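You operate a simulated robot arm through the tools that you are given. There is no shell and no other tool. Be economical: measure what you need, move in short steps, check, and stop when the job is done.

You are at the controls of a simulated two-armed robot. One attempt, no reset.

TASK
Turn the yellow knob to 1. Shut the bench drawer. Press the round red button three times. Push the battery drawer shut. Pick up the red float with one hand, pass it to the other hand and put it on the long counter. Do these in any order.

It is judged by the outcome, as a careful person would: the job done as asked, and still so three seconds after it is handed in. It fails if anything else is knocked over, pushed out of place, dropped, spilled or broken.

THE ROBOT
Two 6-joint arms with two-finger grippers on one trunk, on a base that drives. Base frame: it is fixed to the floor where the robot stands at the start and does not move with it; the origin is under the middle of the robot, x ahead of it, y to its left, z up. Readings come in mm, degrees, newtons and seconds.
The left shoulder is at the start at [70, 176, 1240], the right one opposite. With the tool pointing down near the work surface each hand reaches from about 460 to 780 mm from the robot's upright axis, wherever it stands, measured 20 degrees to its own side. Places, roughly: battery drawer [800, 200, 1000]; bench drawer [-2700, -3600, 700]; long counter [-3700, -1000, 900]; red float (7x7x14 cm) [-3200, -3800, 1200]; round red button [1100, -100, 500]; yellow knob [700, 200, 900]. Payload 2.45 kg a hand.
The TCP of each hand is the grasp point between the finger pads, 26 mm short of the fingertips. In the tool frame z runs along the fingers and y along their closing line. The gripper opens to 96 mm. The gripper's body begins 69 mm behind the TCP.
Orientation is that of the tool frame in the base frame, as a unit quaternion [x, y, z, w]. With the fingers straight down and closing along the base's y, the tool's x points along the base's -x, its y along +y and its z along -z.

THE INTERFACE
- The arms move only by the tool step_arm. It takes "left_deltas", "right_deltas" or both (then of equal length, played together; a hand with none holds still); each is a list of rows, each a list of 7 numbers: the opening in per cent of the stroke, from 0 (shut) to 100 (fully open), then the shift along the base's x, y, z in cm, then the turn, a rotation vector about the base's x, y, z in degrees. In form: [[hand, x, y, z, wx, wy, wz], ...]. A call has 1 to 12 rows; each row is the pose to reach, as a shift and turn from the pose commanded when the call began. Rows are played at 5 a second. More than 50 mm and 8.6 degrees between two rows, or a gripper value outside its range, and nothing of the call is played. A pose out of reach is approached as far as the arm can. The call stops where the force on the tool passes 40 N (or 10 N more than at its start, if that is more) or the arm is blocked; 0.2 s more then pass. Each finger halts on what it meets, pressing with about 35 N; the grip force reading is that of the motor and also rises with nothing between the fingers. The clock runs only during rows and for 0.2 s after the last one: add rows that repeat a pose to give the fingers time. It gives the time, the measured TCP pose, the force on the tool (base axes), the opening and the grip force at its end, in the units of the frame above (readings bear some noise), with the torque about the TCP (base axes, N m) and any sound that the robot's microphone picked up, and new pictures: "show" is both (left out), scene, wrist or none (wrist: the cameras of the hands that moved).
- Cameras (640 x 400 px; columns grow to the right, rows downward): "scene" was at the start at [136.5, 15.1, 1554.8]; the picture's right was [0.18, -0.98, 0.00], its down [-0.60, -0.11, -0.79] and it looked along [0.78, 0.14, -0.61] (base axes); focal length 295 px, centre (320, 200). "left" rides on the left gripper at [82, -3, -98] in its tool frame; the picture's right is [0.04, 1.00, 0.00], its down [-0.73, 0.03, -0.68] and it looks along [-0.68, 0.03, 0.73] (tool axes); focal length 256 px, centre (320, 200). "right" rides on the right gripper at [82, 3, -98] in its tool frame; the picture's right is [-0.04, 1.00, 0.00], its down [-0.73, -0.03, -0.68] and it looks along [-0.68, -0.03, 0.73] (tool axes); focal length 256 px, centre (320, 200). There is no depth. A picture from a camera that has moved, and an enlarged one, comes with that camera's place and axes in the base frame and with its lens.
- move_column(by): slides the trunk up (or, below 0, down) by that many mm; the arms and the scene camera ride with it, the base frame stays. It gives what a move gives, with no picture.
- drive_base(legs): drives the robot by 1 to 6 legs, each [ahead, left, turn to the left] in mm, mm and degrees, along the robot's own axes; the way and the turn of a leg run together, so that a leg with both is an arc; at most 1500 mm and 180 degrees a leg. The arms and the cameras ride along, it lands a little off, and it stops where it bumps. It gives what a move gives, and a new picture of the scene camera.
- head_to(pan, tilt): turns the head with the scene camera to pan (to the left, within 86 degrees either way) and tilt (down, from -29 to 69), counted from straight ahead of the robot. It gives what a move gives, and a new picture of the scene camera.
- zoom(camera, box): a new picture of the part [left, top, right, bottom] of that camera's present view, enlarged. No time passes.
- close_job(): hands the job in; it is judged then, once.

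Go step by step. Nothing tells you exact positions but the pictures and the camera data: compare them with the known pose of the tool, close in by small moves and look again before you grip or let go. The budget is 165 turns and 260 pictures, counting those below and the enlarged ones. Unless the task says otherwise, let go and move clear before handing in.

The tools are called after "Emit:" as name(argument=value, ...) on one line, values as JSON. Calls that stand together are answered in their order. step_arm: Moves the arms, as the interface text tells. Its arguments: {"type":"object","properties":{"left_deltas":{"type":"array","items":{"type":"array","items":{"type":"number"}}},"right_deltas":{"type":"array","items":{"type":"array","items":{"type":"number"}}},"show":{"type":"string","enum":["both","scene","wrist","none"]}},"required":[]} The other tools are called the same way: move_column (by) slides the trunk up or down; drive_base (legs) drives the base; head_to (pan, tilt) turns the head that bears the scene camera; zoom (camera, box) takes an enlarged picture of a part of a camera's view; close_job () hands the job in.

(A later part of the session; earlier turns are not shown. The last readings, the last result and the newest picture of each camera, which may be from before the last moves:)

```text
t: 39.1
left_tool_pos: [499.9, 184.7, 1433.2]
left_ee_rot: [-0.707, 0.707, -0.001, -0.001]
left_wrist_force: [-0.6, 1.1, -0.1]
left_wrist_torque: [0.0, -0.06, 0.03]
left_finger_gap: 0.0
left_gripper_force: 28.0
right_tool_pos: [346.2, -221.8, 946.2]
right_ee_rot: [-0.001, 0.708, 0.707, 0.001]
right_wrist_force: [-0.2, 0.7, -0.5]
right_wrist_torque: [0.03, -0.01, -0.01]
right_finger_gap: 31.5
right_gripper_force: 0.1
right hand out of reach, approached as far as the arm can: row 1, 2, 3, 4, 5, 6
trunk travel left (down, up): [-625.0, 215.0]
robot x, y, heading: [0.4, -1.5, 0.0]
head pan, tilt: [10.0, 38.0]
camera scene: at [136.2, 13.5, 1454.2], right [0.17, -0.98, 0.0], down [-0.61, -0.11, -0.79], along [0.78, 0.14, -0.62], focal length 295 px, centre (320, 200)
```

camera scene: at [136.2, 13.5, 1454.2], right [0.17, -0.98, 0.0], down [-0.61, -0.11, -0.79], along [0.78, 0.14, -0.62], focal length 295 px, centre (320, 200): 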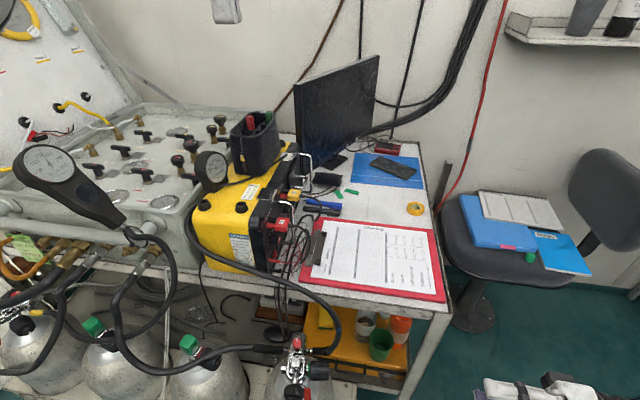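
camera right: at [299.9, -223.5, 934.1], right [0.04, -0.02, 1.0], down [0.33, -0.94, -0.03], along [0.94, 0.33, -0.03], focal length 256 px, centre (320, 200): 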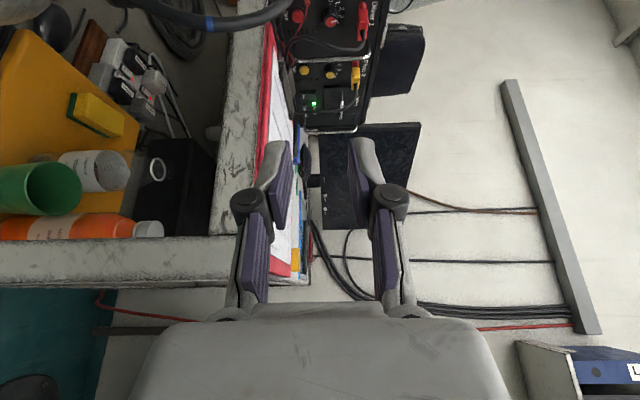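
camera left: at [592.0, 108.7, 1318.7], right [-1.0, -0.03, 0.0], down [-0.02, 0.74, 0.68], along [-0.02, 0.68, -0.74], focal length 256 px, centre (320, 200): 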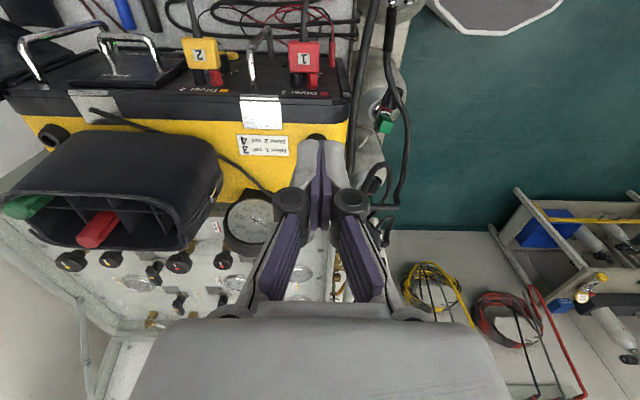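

The wrist is wound against a joint limit. I'll bring the hand back to the natural tool-down pose of the start to reset the configuration.

Emit:
step_arm(right_deltas=[[33, 1, -0.5, 1, -7.5, 0, 0], [33, 2, -1, 2, -15, 0, 0], [33, 3, -1.5, 3, -22.5, 0, 0], [33, 4, -2, 4, -30, 0, 0], [33, 5.5, -2, 5, -37.5, 0, 0], [33, 7, -1, 6, -45, 0, 0], [33, 8.5, 0, 7, -52.5, 0, 0], [33, 10, 1, 8, -60, 0, 0], [33, 11.5, 2, 9, -67.5, 0, 0], [33, 13, 3, 10, -75, 0, 0], [33, 14.5, 4, 10.5, -82.5, 0, 0], [33, 16, 4, 10.5, -90, 0, 0]], show="scene")

```text
t: 41.7
left_tool_pos: [502.8, 187.2, 1430.1]
left_ee_rot: [-0.707, 0.708, -0.001, -0.002]
left_wrist_force: [0.9, 1.3, -0.2]
left_wrist_torque: [0.0, 0.02, 0.03]
left_finger_gap: 0.0
left_gripper_force: 28.8
right_tool_pos: [479.6, -300.3, 1026.5]
right_ee_rot: [0.001, 1.0, -0.002, 0.0]
right_wrist_force: [-0.2, 0.3, 0.0]
right_wrist_torque: [-0.04, 0.03, 0.01]
right_finger_gap: 31.7
right_gripper_force: 0.0
right hand out of reach, approached as far as the arm can: row 1, 2, 3, 4, 5, 6, 7, 8, 9, 10, 11, 12
trunk travel left (down, up): [-625.0, 215.0]
robot x, y, heading: [-0.3, -2.0, 0.0]
head pan, tilt: [10.0, 38.0]
camera scene: at [138.6, 15.1, 1453.9], right [0.17, -0.98, 0.0], down [-0.61, -0.11, -0.79], along [0.77, 0.14, -0.62], focal length 295 px, centre (320, 200)
```

scene: 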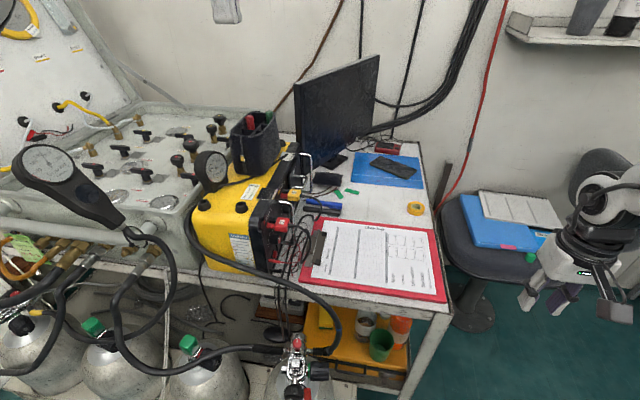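

The hand is back to tool-down. I'll check it can move freely to the original start spot.

Emit:
step_arm(right_deltas=[[33, 1, 3, 2, 0, 0, 0], [33, 2, 6, 3, 0, 0, 0], [33, 2.5, 9, 4, 0, 0, 0], [33, 2.5, 12, 5, 0, 0, 0], [33, 2.5, 12, 5, 0, 0, 0]], show="scene")

```text
t: 42.9
left_tool_pos: [499.9, 186.0, 1432.9]
left_ee_rot: [-0.707, 0.707, -0.002, -0.001]
left_wrist_force: [0.6, -0.3, -0.3]
left_wrist_torque: [0.02, 0.0, 0.02]
left_finger_gap: 0.2
left_gripper_force: 28.7
right_tool_pos: [474.6, -302.6, 1046.4]
right_ee_rot: [-0.001, 1.0, -0.002, 0.001]
right_wrist_force: [-0.4, -0.4, -0.7]
right_wrist_torque: [0.05, 0.0, 0.01]
right_finger_gap: 31.6
right_gripper_force: 0.0
right hand out of reach, approached as far as the arm can: row 1, 2, 3, 4, 5
trunk travel left (down, up): [-625.0, 215.0]
robot x, y, heading: [1.0, 4.8, 0.0]
head pan, tilt: [10.0, 38.0]
camera scene: at [136.2, 13.8, 1454.2], right [0.17, -0.98, 0.0], down [-0.61, -0.11, -0.79], along [0.78, 0.14, -0.62], focal length 295 px, centre (320, 200)
```

scene: 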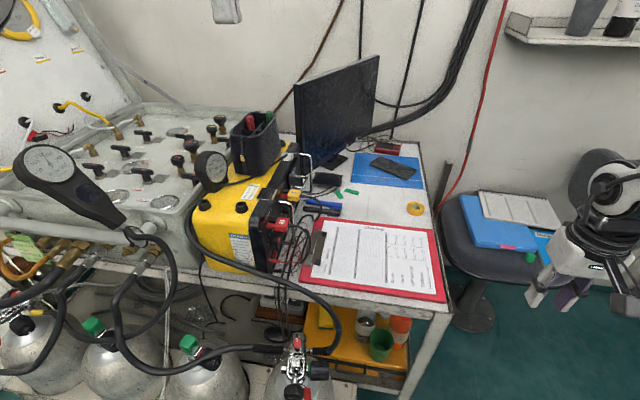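

The arm won't cross y=−300 — still a wrong branch. I'll look at the right arm's shape.

Emit:
head_to(pan=-45, tilt=35)

```text
t: 44.1
left_tool_pos: [500.5, 184.2, 1432.3]
left_ee_rot: [-0.706, 0.708, -0.001, -0.002]
left_wrist_force: [0.3, 0.1, -0.1]
left_wrist_torque: [-0.02, 0.01, 0.01]
left_finger_gap: 0.0
left_gripper_force: 28.8
right_tool_pos: [474.9, -303.6, 1046.0]
right_ee_rot: [-0.001, 1.0, -0.001, 0.001]
right_wrist_force: [0.2, 0.2, 0.1]
right_wrist_torque: [-0.03, -0.04, 0.02]
right_finger_gap: 32.1
right_gripper_force: 0.1
trunk travel left (down, up): [-625.0, 215.0]
robot x, y, heading: [-0.5, -5.3, 0.3]
head pan, tilt: [-45.0, 35.0]
camera scene: at [113.6, -63.6, 1458.7], right [-0.71, -0.71, 0.0], down [-0.41, 0.41, -0.82], along [0.58, -0.58, -0.57], focal length 295 px, centre (320, 200)
```

scene: 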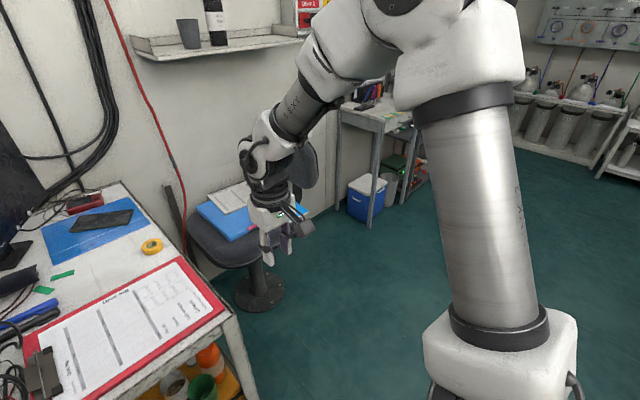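

I'll test whether yawing the hand the other way frees the joint.

Emit:
step_arm(right_deltas=[[33, 0, 0, 0, 0, 0, 8.5], [33, 0, 0, 0, 0, 0, 17], [33, 0, 0, 0, 0, 0, 25.5], [33, 0, 0, 0, 0, 0, 34], [33, 0, 0, 0, 0, 0, 42.5], [33, 0, 0, 0, 0, 0, 51], [33, 0, 0, 0, 0, 0, 59.5], [33, 0, 4, 0, 0, 0, 60], [33, 0, 8, 0, 0, 0, 60], [33, 0, 12, 0, 0, 0, 60], [33, 0, 12, 0, 0, 0, 60]], show="scene")

```text
t: 46.5
left_tool_pos: [501.3, 185.6, 1431.8]
left_ee_rot: [-0.707, 0.708, -0.001, -0.001]
left_wrist_force: [0.6, 0.3, 0.0]
left_wrist_torque: [0.01, -0.01, -0.01]
left_finger_gap: 0.0
left_gripper_force: 28.8
right_tool_pos: [378.8, -277.9, 919.3]
right_ee_rot: [-0.482, 0.876, -0.015, 0.017]
right_wrist_force: [-0.1, 0.1, 0.2]
right_wrist_torque: [-0.02, 0.02, 0.01]
right_finger_gap: 31.7
right_gripper_force: 0.1
right hand out of reach, approached as far as the arm can: row 1, 2, 3, 4, 5, 6, 7, 8, 9, 10, 11
trunk travel left (down, up): [-625.0, 215.0]
robot x, y, heading: [1.5, -1.5, -0.2]
head pan, tilt: [-45.0, 35.0]
camera scene: at [113.9, -63.7, 1458.7], right [-0.71, -0.71, 0.0], down [-0.41, 0.41, -0.82], along [0.58, -0.58, -0.57], focal length 295 px, centre (320, 200)
```

scene: 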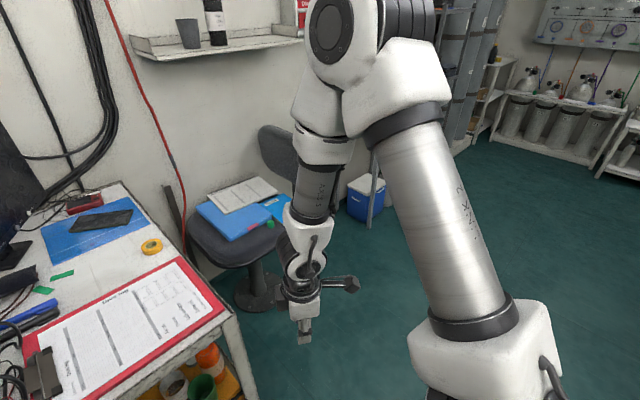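

That made it worse, so I'll yaw the opposite way.

Emit:
step_arm(right_deltas=[[33, 0, 0, 0, 0, 0, -8.5], [33, 0, 0, 1, 0, 0, -17], [33, 0, 0, 2, 0, 0, -25.5], [33, 1, 0, 3, 0, 0, -34], [33, 2, 0, 4, 0, 0, -42.5], [33, 3, 0, 5, 0, 0, -51], [33, 4, 0, 6, 0, 0, -59.5], [33, 5, 0, 7, 0, 0, -68], [33, 6, 0, 8, 0, 0, -76.5], [33, 7, 0, 9, 0, 0, -85], [33, 8, 0, 10, 0, 0, -93.5], [33, 8, 0, 11, 0, 0, -102]], show="scene")

```text
t: 49.1
left_tool_pos: [499.4, 184.1, 1431.9]
left_ee_rot: [-0.707, 0.708, -0.002, 0.0]
left_wrist_force: [0.6, 0.1, -0.7]
left_wrist_torque: [-0.02, -0.01, -0.02]
left_finger_gap: 0.2
left_gripper_force: 28.7
right_tool_pos: [452.2, -291.0, 1027.7]
right_ee_rot: [0.379, 0.925, -0.023, 0.0]
right_wrist_force: [-0.1, 1.2, 0.5]
right_wrist_torque: [-0.02, -0.03, -0.03]
right_finger_gap: 31.3
right_gripper_force: 0.0
right hand out of reach, approached as far as the arm can: row 9, 10, 11, 12
trunk travel left (down, up): [-625.0, 215.0]
robot x, y, heading: [-4.4, 1.0, -0.2]
head pan, tilt: [-45.0, 35.0]
camera scene: at [112.9, -63.8, 1458.8], right [-0.71, -0.71, 0.0], down [-0.41, 0.41, -0.82], along [0.58, -0.58, -0.57], focal length 295 px, centre (320, 200)
```

scene: 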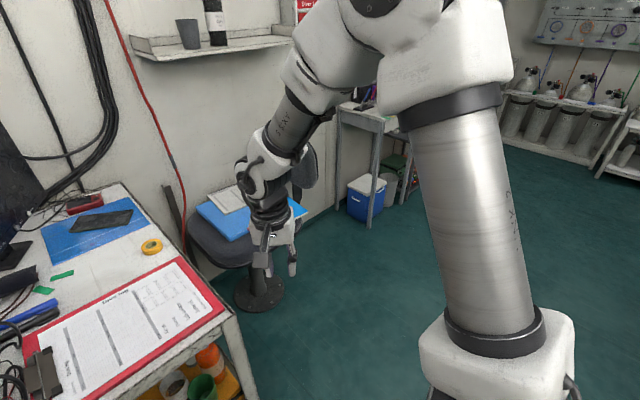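

Most of that was reachable. Now test moving toward +y.

Emit:
step_arm(right_deltas=[[33, 1, 3, 0, 0, 0, 0], [33, 2, 6, 0, 0, 0, 0], [33, 3, 9, 0, 0, 0, 0], [33, 4, 12, 0, 0, 0, 0], [33, 5, 15, 0, 0, 0, 0], [33, 5, 15, 0, 0, 0, 0]], show="none")

```text
t: 50.5
left_tool_pos: [501.2, 185.2, 1430.2]
left_ee_rot: [-0.706, 0.708, -0.002, -0.001]
left_wrist_force: [0.3, 0.1, 0.1]
left_wrist_torque: [-0.03, -0.01, 0.03]
left_finger_gap: 0.1
left_gripper_force: 28.3
right_tool_pos: [464.4, -291.3, 1009.4]
right_ee_rot: [0.378, 0.925, -0.023, -0.001]
right_wrist_force: [-0.1, -1.0, 0.0]
right_wrist_torque: [-0.01, 0.03, 0.01]
right_finger_gap: 32.0
right_gripper_force: 0.0
right hand out of reach, approached as far as the arm can: row 1, 2, 3, 4, 5, 6
trunk travel left (down, up): [-625.0, 215.0]
robot x, y, heading: [-0.6, 0.3, -0.1]
head pan, tilt: [-45.0, 35.0]
```

The y limit holds regardless of yaw, which points to the wrist having flipped through its straight pose earlier. I'll retrace that motion backwards to flip it back, starting by tilting the hand up to horizontal.

Emit:
step_arm(right_deltas=[[33, 0, 0, 0, 5.4, -5.2, 0], [33, 0, 0, 0, 10.8, -10.4, 0], [33, 0, 0, 0.5, 16.2, -15.6, 0], [33, 0, 0, 1, 21.6, -20.8, 0], [33, 0, 0, 1.5, 27, -26, 0], [33, 0, 0, 2, 32.4, -31.3, 0], [33, 0.5, 0, 2.5, 37.7, -36.5, 0], [33, 1, 0, 3, 43.1, -41.7, 0], [33, 1.5, -0.5, 3, 48.5, -46.9, 0], [33, 2, -1, 3, 53.9, -52.1, 0], [33, 2, -1.5, 3, 59.3, -57.3, 0], [33, 2, -2, 3, 64.7, -62.5, 0]], show="scene")

```text
t: 53.1
left_tool_pos: [499.0, 183.9, 1432.3]
left_ee_rot: [-0.706, 0.708, -0.001, 0.0]
left_wrist_force: [-0.7, -0.9, -0.3]
left_wrist_torque: [0.03, -0.02, -0.02]
left_finger_gap: 0.0
left_gripper_force: 28.6
right_tool_pos: [496.2, -302.3, 1045.5]
right_ee_rot: [0.283, 0.678, 0.628, 0.257]
right_wrist_force: [0.1, -0.1, -1.4]
right_wrist_torque: [0.03, 0.03, -0.03]
right_finger_gap: 31.8
right_gripper_force: 0.1
right hand out of reach, approached as far as the arm can: row 9, 10, 11, 12
trunk travel left (down, up): [-625.0, 215.0]
robot x, y, heading: [-2.8, -1.8, 0.2]
head pan, tilt: [-45.0, 35.0]
camera scene: at [113.5, -64.2, 1458.8], right [-0.71, -0.71, 0.0], down [-0.41, 0.41, -0.82], along [0.58, -0.58, -0.57], focal length 295 px, centre (320, 200)
```

scene: 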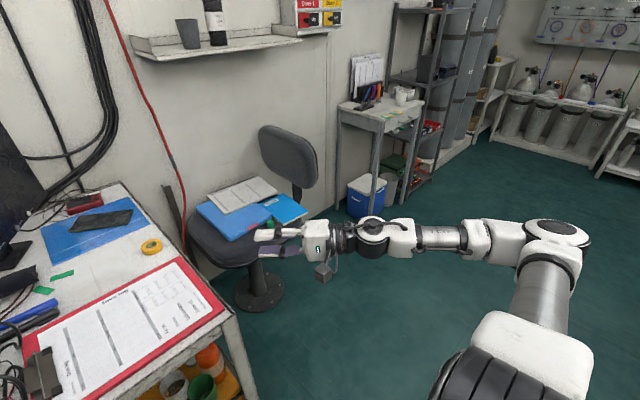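

The arm is now stretched nearly straight through the wrist — the flip point. I'll continue retracing: point it more forward, roll up, then swing left.

Emit:
step_arm(right_deltas=[[33, 1, -1.2, -2.5, 0, 0, -6.5], [33, 2, -2.5, -5.5, 0, 0, -13], [33, 2.9, -3.8, -8.5, 0, 0, -19], [33, 2.9, -3.8, -8.5, 0, 0, -19]], show="none")

Emit:
step_arm(right_deltas=[[33, 0, 0, 1, 4.3, 6.1, 0], [33, 0, 0, 2, 8.6, 12.3, 0], [33, 0, 0, 2, 12.9, 18.4, 0], [33, 0, 0, 2, 17.2, 24.6, 0], [33, 0, 0, 2, 17.2, 24.6, 0]], show="none")

Emit:
step_arm(right_deltas=[[33, -1, 1, 0, 0, 0, 7], [33, -2, 2, 0, 0, 0, 14], [33, -3.5, 3, 0, 0, 0, 21], [33, -5, 4, 0, 0, 0, 28], [33, -7, 5, 0, 0, 0, 35], [33, -7, 5, 0, 0, 0, 35]], show="scene")

```text
t: 54.1
left_tool_pos: [500.4, 184.9, 1432.6]
left_ee_rot: [-0.706, 0.708, -0.002, -0.002]
left_wrist_force: [-0.1, 0.2, 0.8]
left_wrist_torque: [0.01, -0.02, -0.02]
left_finger_gap: 0.0
left_gripper_force: 28.1
right_tool_pos: [523.7, -339.3, 960.8]
right_ee_rot: [0.385, 0.611, 0.587, 0.364]
right_wrist_force: [0.0, 0.6, 0.1]
right_wrist_torque: [-0.01, 0.02, -0.02]
right_finger_gap: 31.8
right_gripper_force: 0.0
right hand out of reach, approached as far as the arm can: row 1, 2
trunk travel left (down, up): [-625.0, 215.0]
robot x, y, heading: [-2.6, -2.0, 0.1]
head pan, tilt: [-45.0, 35.0]
```

```text
t: 55.3
left_tool_pos: [499.6, 185.7, 1432.5]
left_ee_rot: [-0.706, 0.708, -0.001, -0.002]
left_wrist_force: [-0.4, 0.1, -0.2]
left_wrist_torque: [0.04, -0.01, -0.02]
left_finger_gap: 0.0
left_gripper_force: 28.7
right_tool_pos: [519.3, -344.6, 979.7]
right_ee_rot: [0.55, 0.581, 0.577, 0.164]
right_wrist_force: [0.5, 0.5, -0.2]
right_wrist_torque: [0.0, 0.03, -0.01]
right_finger_gap: 31.5
right_gripper_force: 0.0
right hand out of reach, approached as far as the arm can: row 3, 4, 5
trunk travel left (down, up): [-625.0, 215.0]
robot x, y, heading: [-0.2, -4.3, -0.0]
head pan, tilt: [-45.0, 35.0]
```

```text
t: 56.7
left_tool_pos: [499.2, 184.3, 1431.4]
left_ee_rot: [-0.706, 0.708, -0.002, -0.001]
left_wrist_force: [0.7, -0.2, 0.0]
left_wrist_torque: [0.03, 0.0, 0.02]
left_finger_gap: 0.1
left_gripper_force: 28.6
right_tool_pos: [447.1, -296.0, 979.5]
right_ee_rot: [0.35, 0.72, 0.599, -0.016]
right_wrist_force: [-0.3, -0.1, 0.1]
right_wrist_torque: [0.01, -0.02, 0.02]
right_finger_gap: 31.8
right_gripper_force: 0.0
trunk travel left (down, up): [-625.0, 215.0]
robot x, y, heading: [-1.2, -0.3, -0.2]
head pan, tilt: [-45.0, 35.0]
camera scene: at [113.5, -63.6, 1458.7], right [-0.71, -0.71, 0.0], down [-0.41, 0.41, -0.82], along [0.58, -0.58, -0.57], focal length 295 px, centre (320, 200)
```

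scene: 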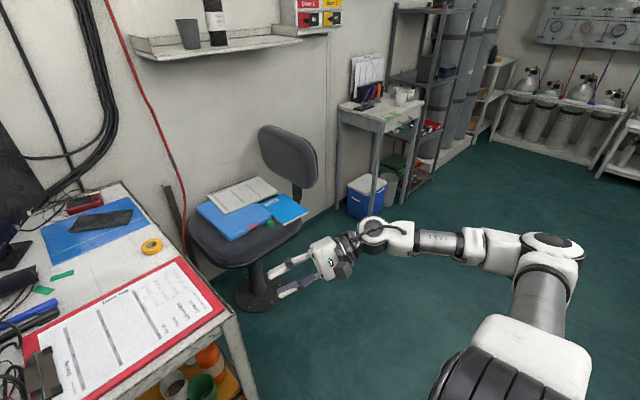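

Recovered: the last motion was fully in reach. Now to the level pregrasp in front of the knob.

Emit:
step_arm(right_deltas=[[33, 2, 3.5, 0, 0, -6, 0], [33, 4, 7, 0, 0, -12, 0], [33, 6, 10.5, 0, 0, -18, 0], [33, 8, 14, 0, 0, -24, 0], [33, 10, 17.5, 0, 0, -30, 0], [33, 12, 21, 0, 0, -30, 0], [33, 14, 24.5, 0, 0, -30, 0], [33, 16, 28, 0, 0, -30, 0], [33, 18, 31.5, -1.3, 0, -30, 0], [33, 19.7, 35, -2.4, 0, -30, 0], [33, 21.3, 38.8, -3.4, 0, -30, 0], [33, 21.3, 38.8, -3.4, 0, -30, 0]], show="wrist")

```text
t: 59.3
left_tool_pos: [500.7, 185.0, 1433.6]
left_ee_rot: [-0.707, 0.707, -0.001, -0.002]
left_wrist_force: [-0.9, 0.1, 0.5]
left_wrist_torque: [-0.03, 0.01, 0.03]
left_finger_gap: 0.0
left_gripper_force: 28.5
right_tool_pos: [417.0, -170.2, 929.4]
right_ee_rot: [0.183, 0.699, 0.67, 0.171]
right_wrist_force: [0.3, 0.5, -0.5]
right_wrist_torque: [-0.02, 0.01, -0.01]
right_finger_gap: 31.4
right_gripper_force: 0.0
right hand out of reach, approached as far as the arm can: row 1, 2, 3, 4, 5, 6, 7, 8, 9, 10, 11, 12
trunk travel left (down, up): [-625.0, 215.0]
robot x, y, heading: [-1.0, -1.2, -0.1]
head pan, tilt: [-45.0, 35.0]
camera right: at [297.4, -217.9, 937.2], right [0.06, 0.02, 1.0], down [0.31, -0.95, 0.0], along [0.95, 0.31, -0.06], focal length 256 px, centre (320, 200)
```

right: 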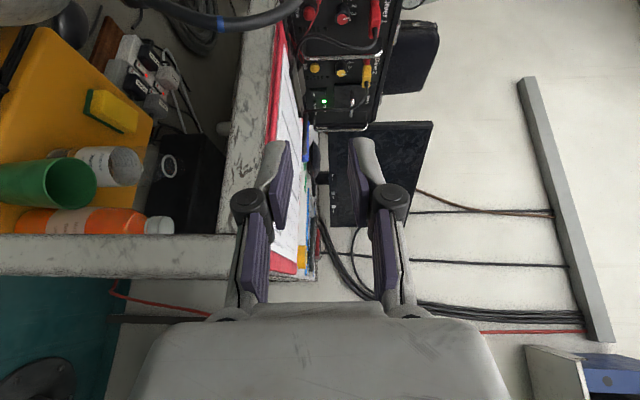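

Still in the wrong branch. I'll go tool-down again and then stretch the arm well out to the front right, where the branches meet, to let it come back properly.

Emit:
step_arm(right_deltas=[[33, 0, -1, 1, -6.6, 3.5, 0], [33, 1, -2, 2, -13.2, 7, 0], [33, 2, -4, 4, -19.8, 10.5, 0], [33, 3, -6, 6, -26.4, 14, 0], [33, 5, -8, 8, -33, 17.5, 0], [33, 7, -10, 9, -39.6, 21, 0], [33, 9, -11, 10, -46.2, 24.5, 0], [33, 11, -12, 11, -52.8, 28, 0], [33, 13, -13, 11, -59.4, 31.5, 0], [33, 15, -13, 11, -66, 35, 0], [33, 17, -13, 11, -72.6, 38.5, 0], [33, 18, -13, 11, -79.2, 42, 0]], show="none")

Emit:
step_arm(right_deltas=[[33, 4, -0.5, 0, 0, 0, 0], [33, 8, -1, 0, 0, 0, 0], [33, 12, -1.5, 0, 0, 0, 0], [33, 16, -2, 0, 0, 0, 0], [33, 20, -2.5, 0, 0, 0, 0], [33, 24, -3, 0, 0, 0, 0], [33, 28, -3.5, 0, 0, 0, 0]], show="scene")

```text
t: 61.9
left_tool_pos: [502.4, 187.8, 1430.8]
left_ee_rot: [-0.707, 0.707, -0.003, -0.003]
left_wrist_force: [1.3, 0.0, 0.2]
left_wrist_torque: [-0.03, 0.05, 0.01]
left_finger_gap: 0.2
left_gripper_force: 28.1
right_tool_pos: [577.4, -340.0, 1042.3]
right_ee_rot: [0.245, 0.969, -0.025, 0.005]
right_wrist_force: [0.6, -0.9, 0.2]
right_wrist_torque: [-0.03, -0.01, 0.01]
right_finger_gap: 31.5
right_gripper_force: 0.1
right hand out of reach, approached as far as the arm can: row 1, 2, 3, 4, 5, 6, 7, 8, 9, 10, 11, 12
trunk travel left (down, up): [-625.0, 215.0]
robot x, y, heading: [1.2, 1.9, 0.4]
head pan, tilt: [-45.0, 35.0]
```

```text
t: 63.5
left_tool_pos: [501.8, 185.7, 1432.3]
left_ee_rot: [-0.706, 0.708, -0.001, -0.001]
left_wrist_force: [0.1, -1.3, -0.4]
left_wrist_torque: [0.03, 0.0, -0.02]
left_finger_gap: 0.1
left_gripper_force: 28.8
right_tool_pos: [656.1, -426.0, 1030.7]
right_ee_rot: [0.245, 0.969, -0.028, 0.007]
right_wrist_force: [-0.7, -0.1, -0.2]
right_wrist_torque: [-0.01, 0.02, 0.0]
right_finger_gap: 31.8
right_gripper_force: 0.0
right hand out of reach, approached as far as the arm can: row 1, 2, 3, 4, 5, 6, 7
trunk travel left (down, up): [-625.0, 215.0]
robot x, y, heading: [-0.1, -0.2, 0.3]
head pan, tilt: [-45.0, 35.0]
camera scene: at [114.8, -63.9, 1458.6], right [-0.71, -0.71, 0.0], down [-0.41, 0.41, -0.82], along [0.58, -0.58, -0.57], focal length 295 px, centre (320, 200)
```

scene: 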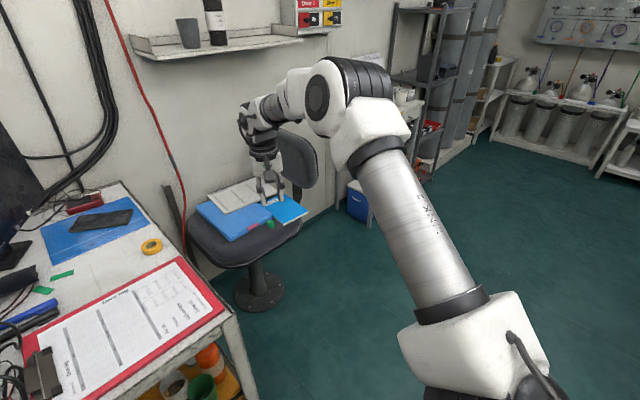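

I'll compare the shoulder's pose with the earlier look-down picture to identify which joint is wrapped.

Emit:
head_to(pan=-20, tilt=66)

```text
t: 64.5
left_tool_pos: [499.5, 184.1, 1430.7]
left_ee_rot: [-0.706, 0.708, -0.002, -0.002]
left_wrist_force: [-0.1, 0.1, -0.4]
left_wrist_torque: [-0.01, -0.01, -0.01]
left_finger_gap: 0.0
left_gripper_force: 28.4
right_tool_pos: [654.7, -425.2, 1032.7]
right_ee_rot: [0.245, 0.969, -0.027, 0.008]
right_wrist_force: [-0.2, 0.3, 0.3]
right_wrist_torque: [0.0, -0.01, -0.03]
right_finger_gap: 31.8
right_gripper_force: 0.0
trunk travel left (down, up): [-625.0, 215.0]
robot x, y, heading: [-1.7, 2.0, 0.0]
head pan, tilt: [-20.0, 66.0]
camera scene: at [107.3, -21.8, 1417.9], right [-0.34, -0.94, 0.0], down [-0.86, 0.31, -0.41], along [0.38, -0.14, -0.91], focal length 295 px, centre (320, 200)
```

scene: 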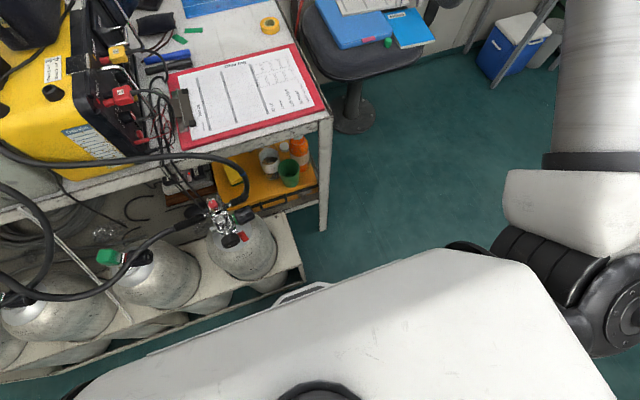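

I'll probe which directions are free from here: first back toward the front of the shoulder at larger radius, then +y.

Emit:
step_arm(right_deltas=[[33, -2, 2, 3, 0, 0, 0], [33, -4, 4, 6, 0, 0, 0], [33, -6, 6, 9, 0, 0, 0], [33, -8, 8, 12, 0, 0, 0], [33, -8, 8, 12, 0, 0, 0]], show="none")

Emit:
step_arm(right_deltas=[[33, 0, 4, 0, 0, 0, 7], [33, 0, 8, 0, 0, 0, 14], [33, 0, 12, 0, 0, 0, 21], [33, 0, 16, 0, 0, 0, 28], [33, 0, 16, 0, 0, 0, 28]], show="none")

```text
t: 65.7
left_tool_pos: [502.7, 185.4, 1432.5]
left_ee_rot: [0.707, -0.707, 0.001, 0.001]
left_wrist_force: [0.2, -1.0, 0.5]
left_wrist_torque: [0.02, 0.03, -0.01]
left_finger_gap: 0.0
left_gripper_force: 28.8
right_tool_pos: [564.4, -360.3, 1147.6]
right_ee_rot: [0.245, 0.969, -0.022, 0.003]
right_wrist_force: [-0.2, 0.1, -0.2]
right_wrist_torque: [0.02, 0.09, -0.01]
right_finger_gap: 31.9
right_gripper_force: 0.0
right hand out of reach, approached as far as the arm can: row 3, 4, 5
trunk travel left (down, up): [-625.0, 215.0]
robot x, y, heading: [-2.6, -5.0, 0.0]
head pan, tilt: [-20.0, 66.0]
```

```text
t: 66.9
left_tool_pos: [500.5, 185.2, 1431.9]
left_ee_rot: [-0.706, 0.708, -0.001, -0.002]
left_wrist_force: [-0.2, 0.9, -0.1]
left_wrist_torque: [0.05, 0.0, -0.01]
left_finger_gap: 0.1
left_gripper_force: 28.2
right_tool_pos: [525.2, -325.2, 1114.4]
right_ee_rot: [0.023, 0.999, -0.029, 0.014]
right_wrist_force: [-0.3, 0.1, 0.2]
right_wrist_torque: [0.02, -0.04, 0.0]
right_finger_gap: 31.7
right_gripper_force: 0.0
right hand out of reach, approached as far as the arm can: row 1, 2, 3, 4, 5
trunk travel left (down, up): [-625.0, 215.0]
robot x, y, heading: [-0.5, 2.6, -0.0]
head pan, tilt: [-20.0, 66.0]
```

The arm stops at about 20° outward regardless of yaw. I'll compare the right wrist with the healthy left wrist (mirrored) to see whether it's flipped.

Emit:
head_to(pan=35, tilt=5)

Emit:
head_to(pan=-35, tilt=30)

```text
t: 68.2
left_tool_pos: [500.3, 184.9, 1432.0]
left_ee_rot: [-0.706, 0.708, -0.001, -0.002]
left_wrist_force: [0.3, 0.0, -0.2]
left_wrist_torque: [0.01, -0.01, 0.0]
left_finger_gap: 0.1
left_gripper_force: 28.4
right_tool_pos: [525.7, -325.3, 1114.3]
right_ee_rot: [0.023, 0.999, -0.029, 0.014]
right_wrist_force: [-0.1, -0.2, 0.6]
right_wrist_torque: [0.02, 0.01, 0.0]
right_finger_gap: 31.9
right_gripper_force: 0.1
trunk travel left (down, up): [-625.0, 215.0]
robot x, y, heading: [0.1, -0.1, -0.0]
head pan, tilt: [35.0, 5.0]
camera scene: at [126.6, 51.2, 1506.9], right [0.57, -0.82, 0.0], down [-0.07, -0.05, -1.0], along [0.82, 0.57, -0.09], focal length 295 px, centre (320, 200)
```

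scene: 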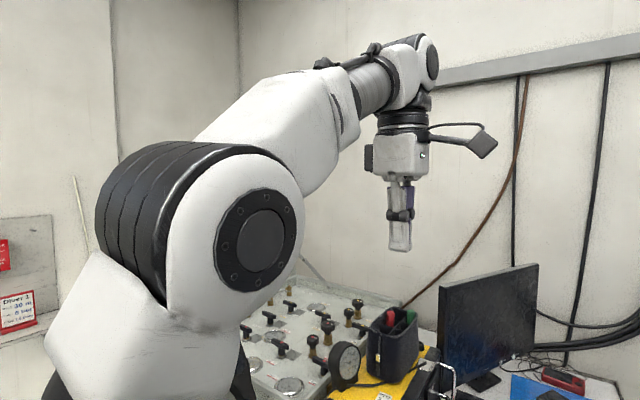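

```text
t: 69.6
left_tool_pos: [500.4, 185.1, 1433.6]
left_ee_rot: [-0.706, 0.708, -0.002, -0.001]
left_wrist_force: [-0.3, 0.1, 0.3]
left_wrist_torque: [-0.01, -0.03, -0.01]
left_finger_gap: 0.1
left_gripper_force: 28.5
right_tool_pos: [525.9, -325.1, 1113.6]
right_ee_rot: [0.023, 0.999, -0.029, 0.014]
right_wrist_force: [0.4, -0.2, -0.3]
right_wrist_torque: [0.0, 0.01, -0.01]
right_finger_gap: 31.8
right_gripper_force: 0.1
trunk travel left (down, up): [-625.0, 215.0]
robot x, y, heading: [0.1, -1.0, -0.1]
head pan, tilt: [-35.0, 30.0]
camera scene: at [125.4, -53.1, 1466.5], right [-0.57, -0.82, 0.0], down [-0.41, 0.29, -0.87], along [0.71, -0.5, -0.5], focal length 295 px, centre (320, 200)
```

scene: 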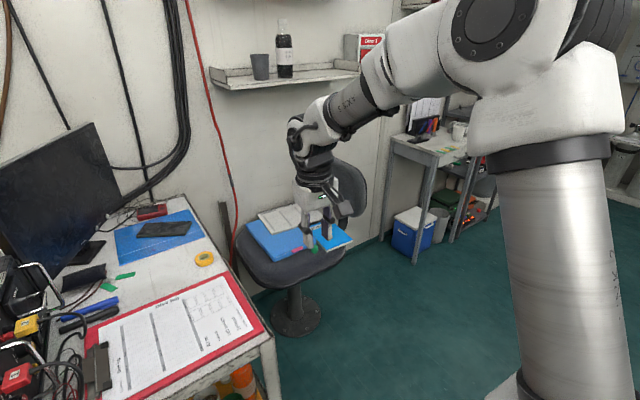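

The right forearm is rolled 180° (its cable runs underneath, the left's on top), so the wrist is flipped. I'll unflip it: swing the hand to the forearm's right, pass straight through the forearm line to the left, then come down.

Emit:
step_arm(right_deltas=[[33, 2, -1.4, 0, -4.4, -6.5, 0], [33, 4, -2.8, 0.5, -8.8, -13, 0], [33, 6.2, -4.2, 1.3, -13.2, -19.6, 0], [33, 8.3, -5.6, 2.5, -17.6, -26.1, 0], [33, 10, -6.8, 4, -22, -32.6, 0], [33, 11.5, -7.8, 5.6, -26.4, -39.2, 0], [33, 13, -8.8, 7.4, -30.8, -45.7, 0], [33, 14.8, -10, 10.5, -35.2, -52.2, 0], [33, 14.8, -10, 10.5, -35.2, -52.2, 0]], show="scene")

```text
t: 71.6
left_tool_pos: [500.1, 185.3, 1432.4]
left_ee_rot: [-0.707, 0.707, -0.002, -0.002]
left_wrist_force: [0.0, 0.2, -0.5]
left_wrist_torque: [0.05, 0.02, -0.03]
left_finger_gap: 0.0
left_gripper_force: 28.3
right_tool_pos: [674.7, -424.5, 1218.6]
right_ee_rot: [0.008, 0.843, -0.307, 0.442]
right_wrist_force: [0.4, 0.1, -0.3]
right_wrist_torque: [0.05, 0.01, 0.0]
right_finger_gap: 31.7
right_gripper_force: 0.0
trunk travel left (down, up): [-625.0, 215.0]
robot x, y, heading: [0.7, -1.3, 0.3]
head pan, tilt: [-35.0, 30.0]
camera scene: at [125.3, -53.1, 1466.5], right [-0.57, -0.82, 0.0], down [-0.41, 0.29, -0.87], along [0.71, -0.5, -0.5], focal length 295 px, centre (320, 200)
```

scene: 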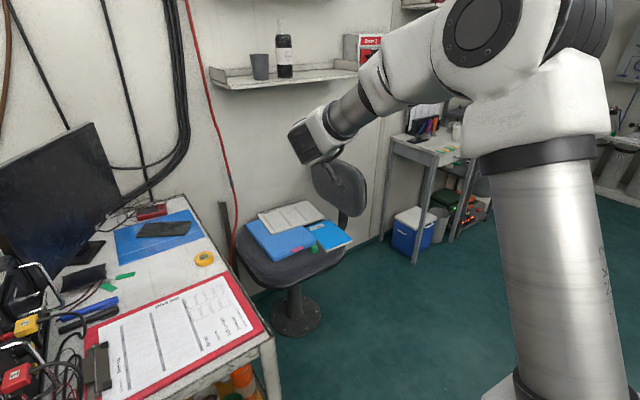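

That was fully in reach. Now sweep the hand across the forearm's line to its left side.

Emit:
step_arm(right_deltas=[[33, 1.1, 2.5, -0.8, 4.55, 0.28, 6.58], [33, 1.9, 5.1, -1.5, 9.1, 0.56, 13.15], [33, 2.3, 7.8, -1.9, 13.7, 0.84, 19.7], [33, 2.5, 10.5, -2.2, 18.2, 1.1, 26.3], [33, 2.3, 13.3, -2.2, 22.8, 1.4, 32.9], [33, 1.8, 16.1, -1.9, 27.3, 1.7, 39.5], [33, 1.0, 18.7, -1.5, 31.9, 2, 46], [33, -0.1, 21.2, -0.8, 36.4, 2.2, 52.6], [33, -1.4, 23.5, 0, 41, 2.5, 59.2], [33, -3, 25.5, 1, 45.5, 2.8, 65.8], [33, -3, 25.5, 1, 45.5, 2.8, 65.8]], show="scene")

```text
t: 74.0
left_tool_pos: [500.3, 185.8, 1432.3]
left_ee_rot: [-0.706, 0.708, -0.001, -0.001]
left_wrist_force: [-1.2, 0.9, 0.4]
left_wrist_torque: [0.01, -0.02, 0.0]
left_finger_gap: 0.0
left_gripper_force: 28.4
right_tool_pos: [645.4, -169.7, 1229.4]
right_ee_rot: [-0.286, 0.772, 0.307, 0.477]
right_wrist_force: [-0.8, -0.4, -0.1]
right_wrist_torque: [0.03, -0.03, 0.03]
right_finger_gap: 31.9
right_gripper_force: 0.1
right hand out of reach, approached as far as the arm can: row 5
trunk travel left (down, up): [-625.0, 215.0]
robot x, y, heading: [-0.4, -1.9, 0.1]
head pan, tilt: [-35.0, 30.0]
camera scene: at [125.4, -53.3, 1466.5], right [-0.57, -0.82, 0.0], down [-0.41, 0.29, -0.87], along [0.71, -0.5, -0.5], focal length 295 px, centre (320, 200)
```

scene: 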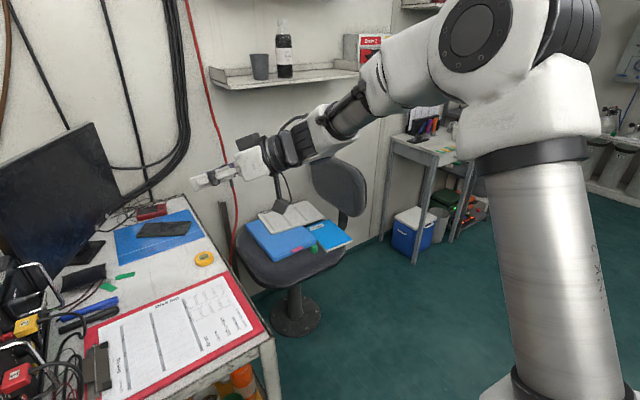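

It passed through with just one grazing row. Now I'll go to the level knob approach pose at (600, −20, 977), which worked earlier.

Emit:
step_arm(right_deltas=[[33, -0.4, 1.25, -2.1, 4.66, 4.58, -0.57], [33, -0.8, 2.5, -4.2, 9.3, 9.2, -1.1], [33, -1.1, 3.75, -6.3, 14, 13.75, -1.7], [33, -1.5, 5, -8.4, 18.6, 18.3, -2.3], [33, -1.9, 6.25, -10.5, 23.3, 22.9, -2.8], [33, -2.3, 7.5, -12.6, 28, 27.5, -3.4], [33, -2.6, 8.75, -14.7, 32.6, 32.1, -4], [33, -3, 10, -16.8, 37.3, 36.7, -4.5], [33, -3.4, 11.25, -18.9, 41.9, 41.25, -5.1], [33, -3.8, 12.5, -21, 46.6, 45.8, -5.7], [33, -4.1, 13.75, -23.1, 51.2, 50.4, -6.2], [33, -4.5, 15, -25.2, 55.9, 55, -6.8]], show="wrist")

```text
t: 76.6
left_tool_pos: [501.8, 186.2, 1432.2]
left_ee_rot: [-0.707, 0.708, -0.002, -0.002]
left_wrist_force: [0.2, 0.7, -1.1]
left_wrist_torque: [-0.04, 0.0, 0.02]
left_finger_gap: 0.2
left_gripper_force: 28.5
right_tool_pos: [602.7, -19.2, 977.0]
right_ee_rot: [0.174, 0.687, 0.685, 0.172]
right_wrist_force: [0.5, -0.4, -0.3]
right_wrist_torque: [0.02, 0.0, 0.02]
right_finger_gap: 31.8
right_gripper_force: 0.0
trunk travel left (down, up): [-625.0, 215.0]
robot x, y, heading: [-3.8, -0.5, 0.1]
head pan, tilt: [-35.0, 30.0]
camera right: at [483.1, -67.8, 981.2], right [0.04, -0.02, 1.0], down [0.32, -0.95, -0.03], along [0.95, 0.32, -0.03], focal length 256 px, centre (320, 200)
```

right: 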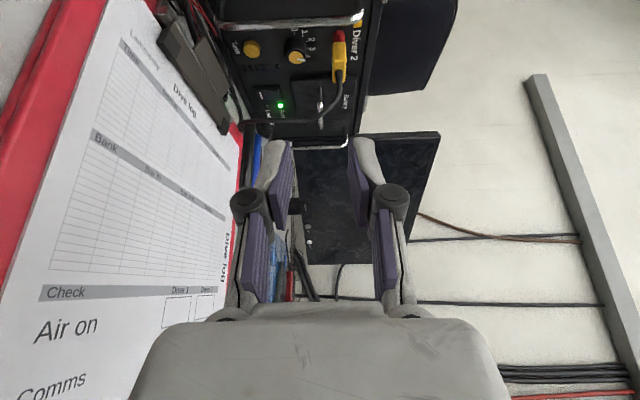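

The arm is healthy again. Advancing level toward the knob.

Emit:
step_arm(right_deltas=[[33, 2, 3.6, -1.5, 0, 0, 0], [33, 4, 7.2, -3.1, 0, 0, 0], [33, 5.8, 11, -3.1, 0, 0, 0], [33, 7.4, 14, -3.1, 0, 0, 0], [33, 9.1, 17.3, -3.1, 0, 0, 0], [33, 9.1, 17.3, -3.1, 0, 0, 0]], show="none")

Emit:
zoom(camera="right", box=[220, 40, 420, 180])

```text
t: 78.0
left_tool_pos: [500.7, 185.0, 1432.2]
left_ee_rot: [-0.707, 0.708, -0.002, -0.001]
left_wrist_force: [-0.3, -0.8, -0.4]
left_wrist_torque: [0.01, -0.01, -0.01]
left_finger_gap: 0.1
left_gripper_force: 28.3
right_tool_pos: [700.5, 141.7, 944.7]
right_ee_rot: [0.173, 0.687, 0.685, 0.172]
right_wrist_force: [0.3, 0.3, -0.4]
right_wrist_torque: [-0.03, -0.01, -0.04]
right_finger_gap: 31.7
right_gripper_force: 0.0
right hand out of reach, approached as far as the arm can: row 5, 6
trunk travel left (down, up): [-625.0, 215.0]
robot x, y, heading: [-1.3, -2.5, 0.2]
head pan, tilt: [-35.0, 30.0]
```

```text
2.86 times, centred on (320, 110) of right
camera zoom: at [582.4, 92.3, 948.0], right [0.04, -0.02, 1.0], down [0.32, -0.95, -0.03], along [0.95, 0.33, -0.03], focal length 731 px, centre (320, 457)
```

zoom: 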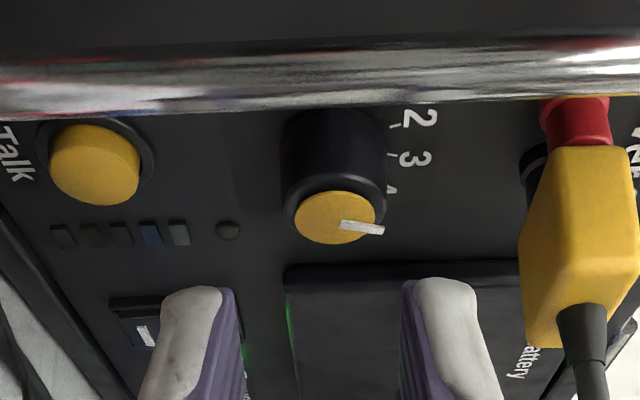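

Reach ends about 45 mm short sideways, so I'll retract, shift the base 110 mm to the left and come back in.

Emit:
step_arm(right_deltas=[[33, -2, -3.8, 0, 0, 0, 0], [33, -4, -7.6, 0, 0, 0, 0], [33, -6, -11.4, 1, 0, 0, 0], [33, -8, -15.2, 2, 0, 0, 0], [33, -10, -19, 3, 0, 0, 0], [33, -10, -22, 3, 0, 0, 0]], show="none")

Emit:
drive_base(legs=[[0, 110, 0]])

```text
t: 79.4
left_tool_pos: [500.3, 183.3, 1431.9]
left_ee_rot: [-0.707, 0.708, 0.0, -0.001]
left_wrist_force: [-0.4, -0.8, 0.2]
left_wrist_torque: [0.04, 0.01, 0.05]
left_finger_gap: 0.0
left_gripper_force: 28.6
right_tool_pos: [598.4, -81.2, 972.5]
right_ee_rot: [0.172, 0.686, 0.686, 0.172]
right_wrist_force: [-0.7, -0.6, 0.2]
right_wrist_torque: [-0.02, 0.01, 0.03]
right_finger_gap: 31.6
right_gripper_force: 0.0
trunk travel left (down, up): [-625.0, 215.0]
robot x, y, heading: [-3.4, -0.4, 0.1]
head pan, tilt: [-35.0, 30.0]
```

```text
t: 80.6
left_tool_pos: [501.1, 293.4, 1431.9]
left_ee_rot: [-0.707, 0.708, -0.001, -0.002]
left_wrist_force: [-0.3, -0.5, -0.2]
left_wrist_torque: [0.02, -0.01, 0.03]
left_finger_gap: 0.0
left_gripper_force: 28.7
right_tool_pos: [598.8, 28.0, 974.0]
right_ee_rot: [0.173, 0.687, 0.685, 0.172]
right_wrist_force: [0.0, -0.3, -0.1]
right_wrist_torque: [-0.04, 0.02, -0.02]
right_finger_gap: 31.6
right_gripper_force: 0.1
trunk travel left (down, up): [-625.0, 215.0]
robot x, y, heading: [-0.6, 110.6, -0.1]
head pan, tilt: [-35.0, 30.0]
camera scene: at [125.4, 55.8, 1466.5], right [-0.57, -0.82, 0.0], down [-0.41, 0.29, -0.87], along [0.71, -0.5, -0.5], focal length 295 px, centre (320, 200)
```

scene: 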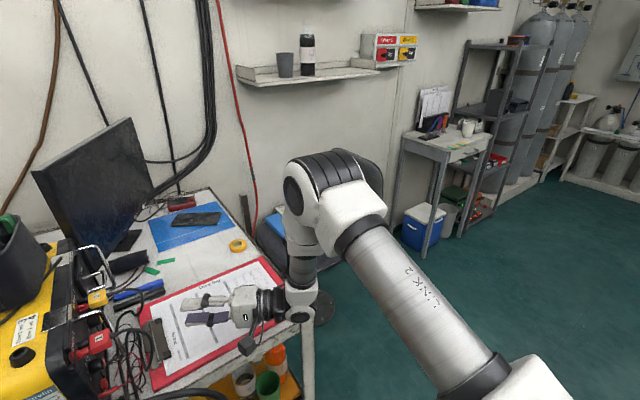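

Base shifted. Approaching the knob again.

Emit:
step_arm(right_deltas=[[33, 2.4, 3.2, -0.7, 0, 0, 0], [33, 4.8, 6.4, -1.4, 0, 0, 0], [33, 7.2, 9.6, -2.1, 0, 0, 0], [33, 9.5, 12.6, -2.8, 0, 0, 0], [33, 9.5, 12.6, -2.8, 0, 0, 0]], show="none")

Emit:
zoom(camera="right", box=[220, 40, 420, 180])

```text
t: 81.8
left_tool_pos: [499.6, 295.0, 1433.0]
left_ee_rot: [-0.706, 0.708, -0.002, -0.001]
left_wrist_force: [-0.4, 0.3, -0.9]
left_wrist_torque: [0.02, -0.01, 0.0]
left_finger_gap: 0.0
left_gripper_force: 28.0
right_tool_pos: [693.3, 154.3, 942.3]
right_ee_rot: [0.173, 0.687, 0.684, 0.173]
right_wrist_force: [-0.1, 0.1, -0.2]
right_wrist_torque: [0.03, -0.05, -0.02]
right_finger_gap: 31.9
right_gripper_force: 0.1
trunk travel left (down, up): [-625.0, 215.0]
robot x, y, heading: [-0.4, 106.5, 0.2]
head pan, tilt: [-35.0, 30.0]
```

```text
2.86 times, centred on (320, 110) of right
camera zoom: at [574.5, 104.9, 945.9], right [0.04, -0.02, 1.0], down [0.32, -0.95, -0.03], along [0.95, 0.32, -0.03], focal length 731 px, centre (320, 457)
```

zoom: 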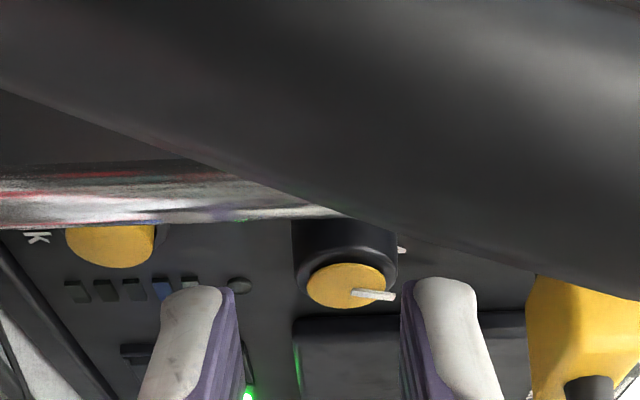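

The knob is between the fingers; Diver 1's cable passes close to the wrist camera. I'll advance slowly and watch the force for any contact with it.

Emit:
step_arm(right_deltas=[[33, 0.4, 0.8, 0.2, 0, 0, 0], [33, 0.8, 1.6, 0.4, 0, 0, 0], [33, 1.0, 1.9, 0.4, 0, 0, 0]], show="wrist")

```text
t: 82.6
left_tool_pos: [500.7, 294.5, 1431.2]
left_ee_rot: [0.707, -0.707, 0.002, 0.002]
left_wrist_force: [-1.2, -0.4, 0.6]
left_wrist_torque: [0.02, -0.01, -0.03]
left_finger_gap: 0.0
left_gripper_force: 28.9
right_tool_pos: [705.1, 173.9, 947.8]
right_ee_rot: [0.173, 0.686, 0.685, 0.172]
right_wrist_force: [0.2, 0.0, 0.1]
right_wrist_torque: [0.0, -0.02, 0.01]
right_finger_gap: 32.0
right_gripper_force: 0.1
trunk travel left (down, up): [-625.0, 215.0]
robot x, y, heading: [-1.5, 110.2, -0.0]
head pan, tilt: [-35.0, 30.0]
camera right: at [586.1, 124.2, 951.5], right [0.04, -0.02, 1.0], down [0.32, -0.95, -0.03], along [0.95, 0.32, -0.03], focal length 256 px, centre (320, 200)
```

right: 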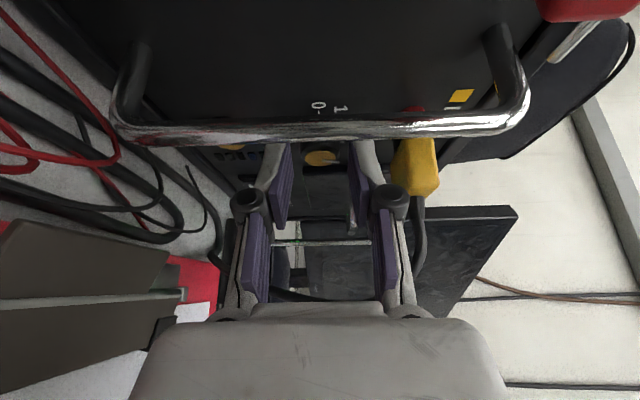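

No contact. Moving in the last 15 mm and closing on the knob.

Emit:
step_arm(right_deltas=[[33, 0.3, 0.7, -0.1, 0, 0, 0], [33, 0.6, 1.35, -0.15, 0, 0, 0], [33, 0.6, 1.35, -0.15, 0, 0, 0], [10, 0.6, 1.35, -0.15, 0, 0, 0], [0, 0.6, 1.35, -0.15, 0, 0, 0], [0, 0.6, 1.35, -0.15, 0, 0, 0]], show="wrist")

```text
t: 84.0
left_tool_pos: [499.6, 293.9, 1432.2]
left_ee_rot: [-0.707, 0.708, -0.002, 0.0]
left_wrist_force: [0.3, 0.6, 0.4]
left_wrist_torque: [-0.02, 0.0, -0.01]
left_finger_gap: 0.0
left_gripper_force: 28.5
right_tool_pos: [711.8, 186.6, 948.4]
right_ee_rot: [0.172, 0.687, 0.685, 0.173]
right_wrist_force: [6.4, 1.9, 10.4]
right_wrist_torque: [0.34, -0.11, -0.15]
right_finger_gap: 24.1
right_gripper_force: 45.4
trunk travel left (down, up): [-625.0, 215.0]
robot x, y, heading: [0.5, 108.7, 0.1]
head pan, tilt: [-35.0, 30.0]
camera right: at [592.2, 137.3, 951.3], right [0.03, -0.02, 1.0], down [0.32, -0.95, -0.03], along [0.95, 0.32, -0.03], focal length 256 px, centre (320, 200)
```

right: 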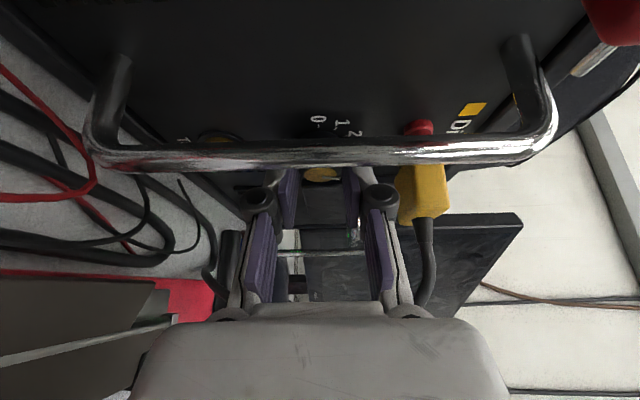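

Gripped at 24 mm. Now turn by −38° about the knob's axis, following its orbit.

Emit:
step_arm(right_deltas=[[0, 0.01, 0, -0.11, 0, -6.25, 0], [0, 0.02, 0, -0.22, 0, -12.5, 0], [0, 0.05, 0, -0.33, 0, -18.75, 0], [0, 0.1, 0, -0.43, 0, -25, 0], [0, 0.15, 0, -0.53, 0, -31.25, 0], [0, 0.21, 0, -0.63, 0, -37.5, 0]], show="wrist")

```text
t: 85.2
left_tool_pos: [498.0, 294.2, 1432.5]
left_ee_rot: [-0.706, 0.708, -0.002, 0.0]
left_wrist_force: [-0.8, 0.1, 0.7]
left_wrist_torque: [0.02, 0.05, 0.01]
left_finger_gap: 0.0
left_gripper_force: 28.5
right_tool_pos: [711.5, 186.7, 943.2]
right_ee_rot: [-0.012, 0.623, 0.699, 0.35]
right_wrist_force: [2.2, 1.5, -17.1]
right_wrist_torque: [-0.19, 0.14, -0.92]
right_finger_gap: 24.2
right_gripper_force: 45.2
trunk travel left (down, up): [-625.0, 215.0]
robot x, y, heading: [-2.2, 106.4, -0.0]
head pan, tilt: [-35.0, 30.0]
stopped in row 6 (right hand): the force on the tool passed its limit at 62 N (the readings are from after the stop); the commanded pose is now the measured one
camera right: at [606.7, 137.3, 888.4], right [-0.47, 0.0, 0.88], down [0.28, -0.95, 0.16], along [0.83, 0.32, 0.45], focal length 256 px, centre (320, 200)
```

right: 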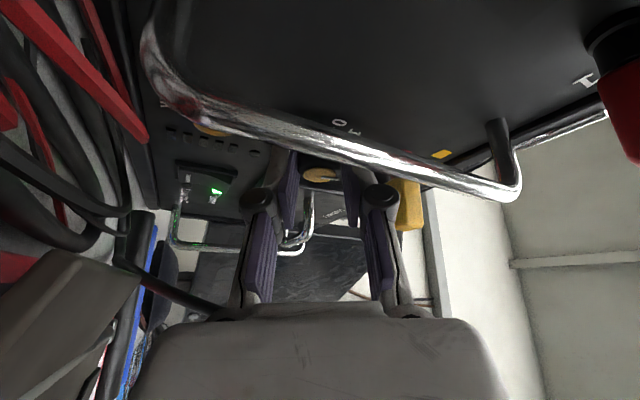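

Turned about 37°, then a force stop. I'll check the pointer and what's touching.

Emit:
zoom(camera="right", box=[240, 100, 440, 260])

```text
2.50 times, centred on (340, 180) of right
camera zoom: at [606.7, 137.3, 888.4], right [-0.47, 0.0, 0.88], down [0.28, -0.95, 0.16], along [0.83, 0.32, 0.45], focal length 640 px, centre (270, 250)
```

zoom: 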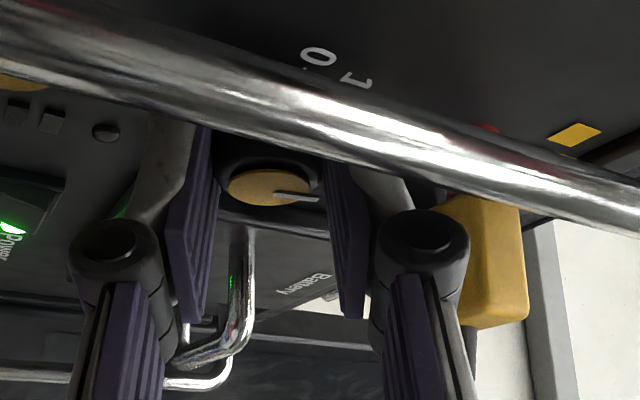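

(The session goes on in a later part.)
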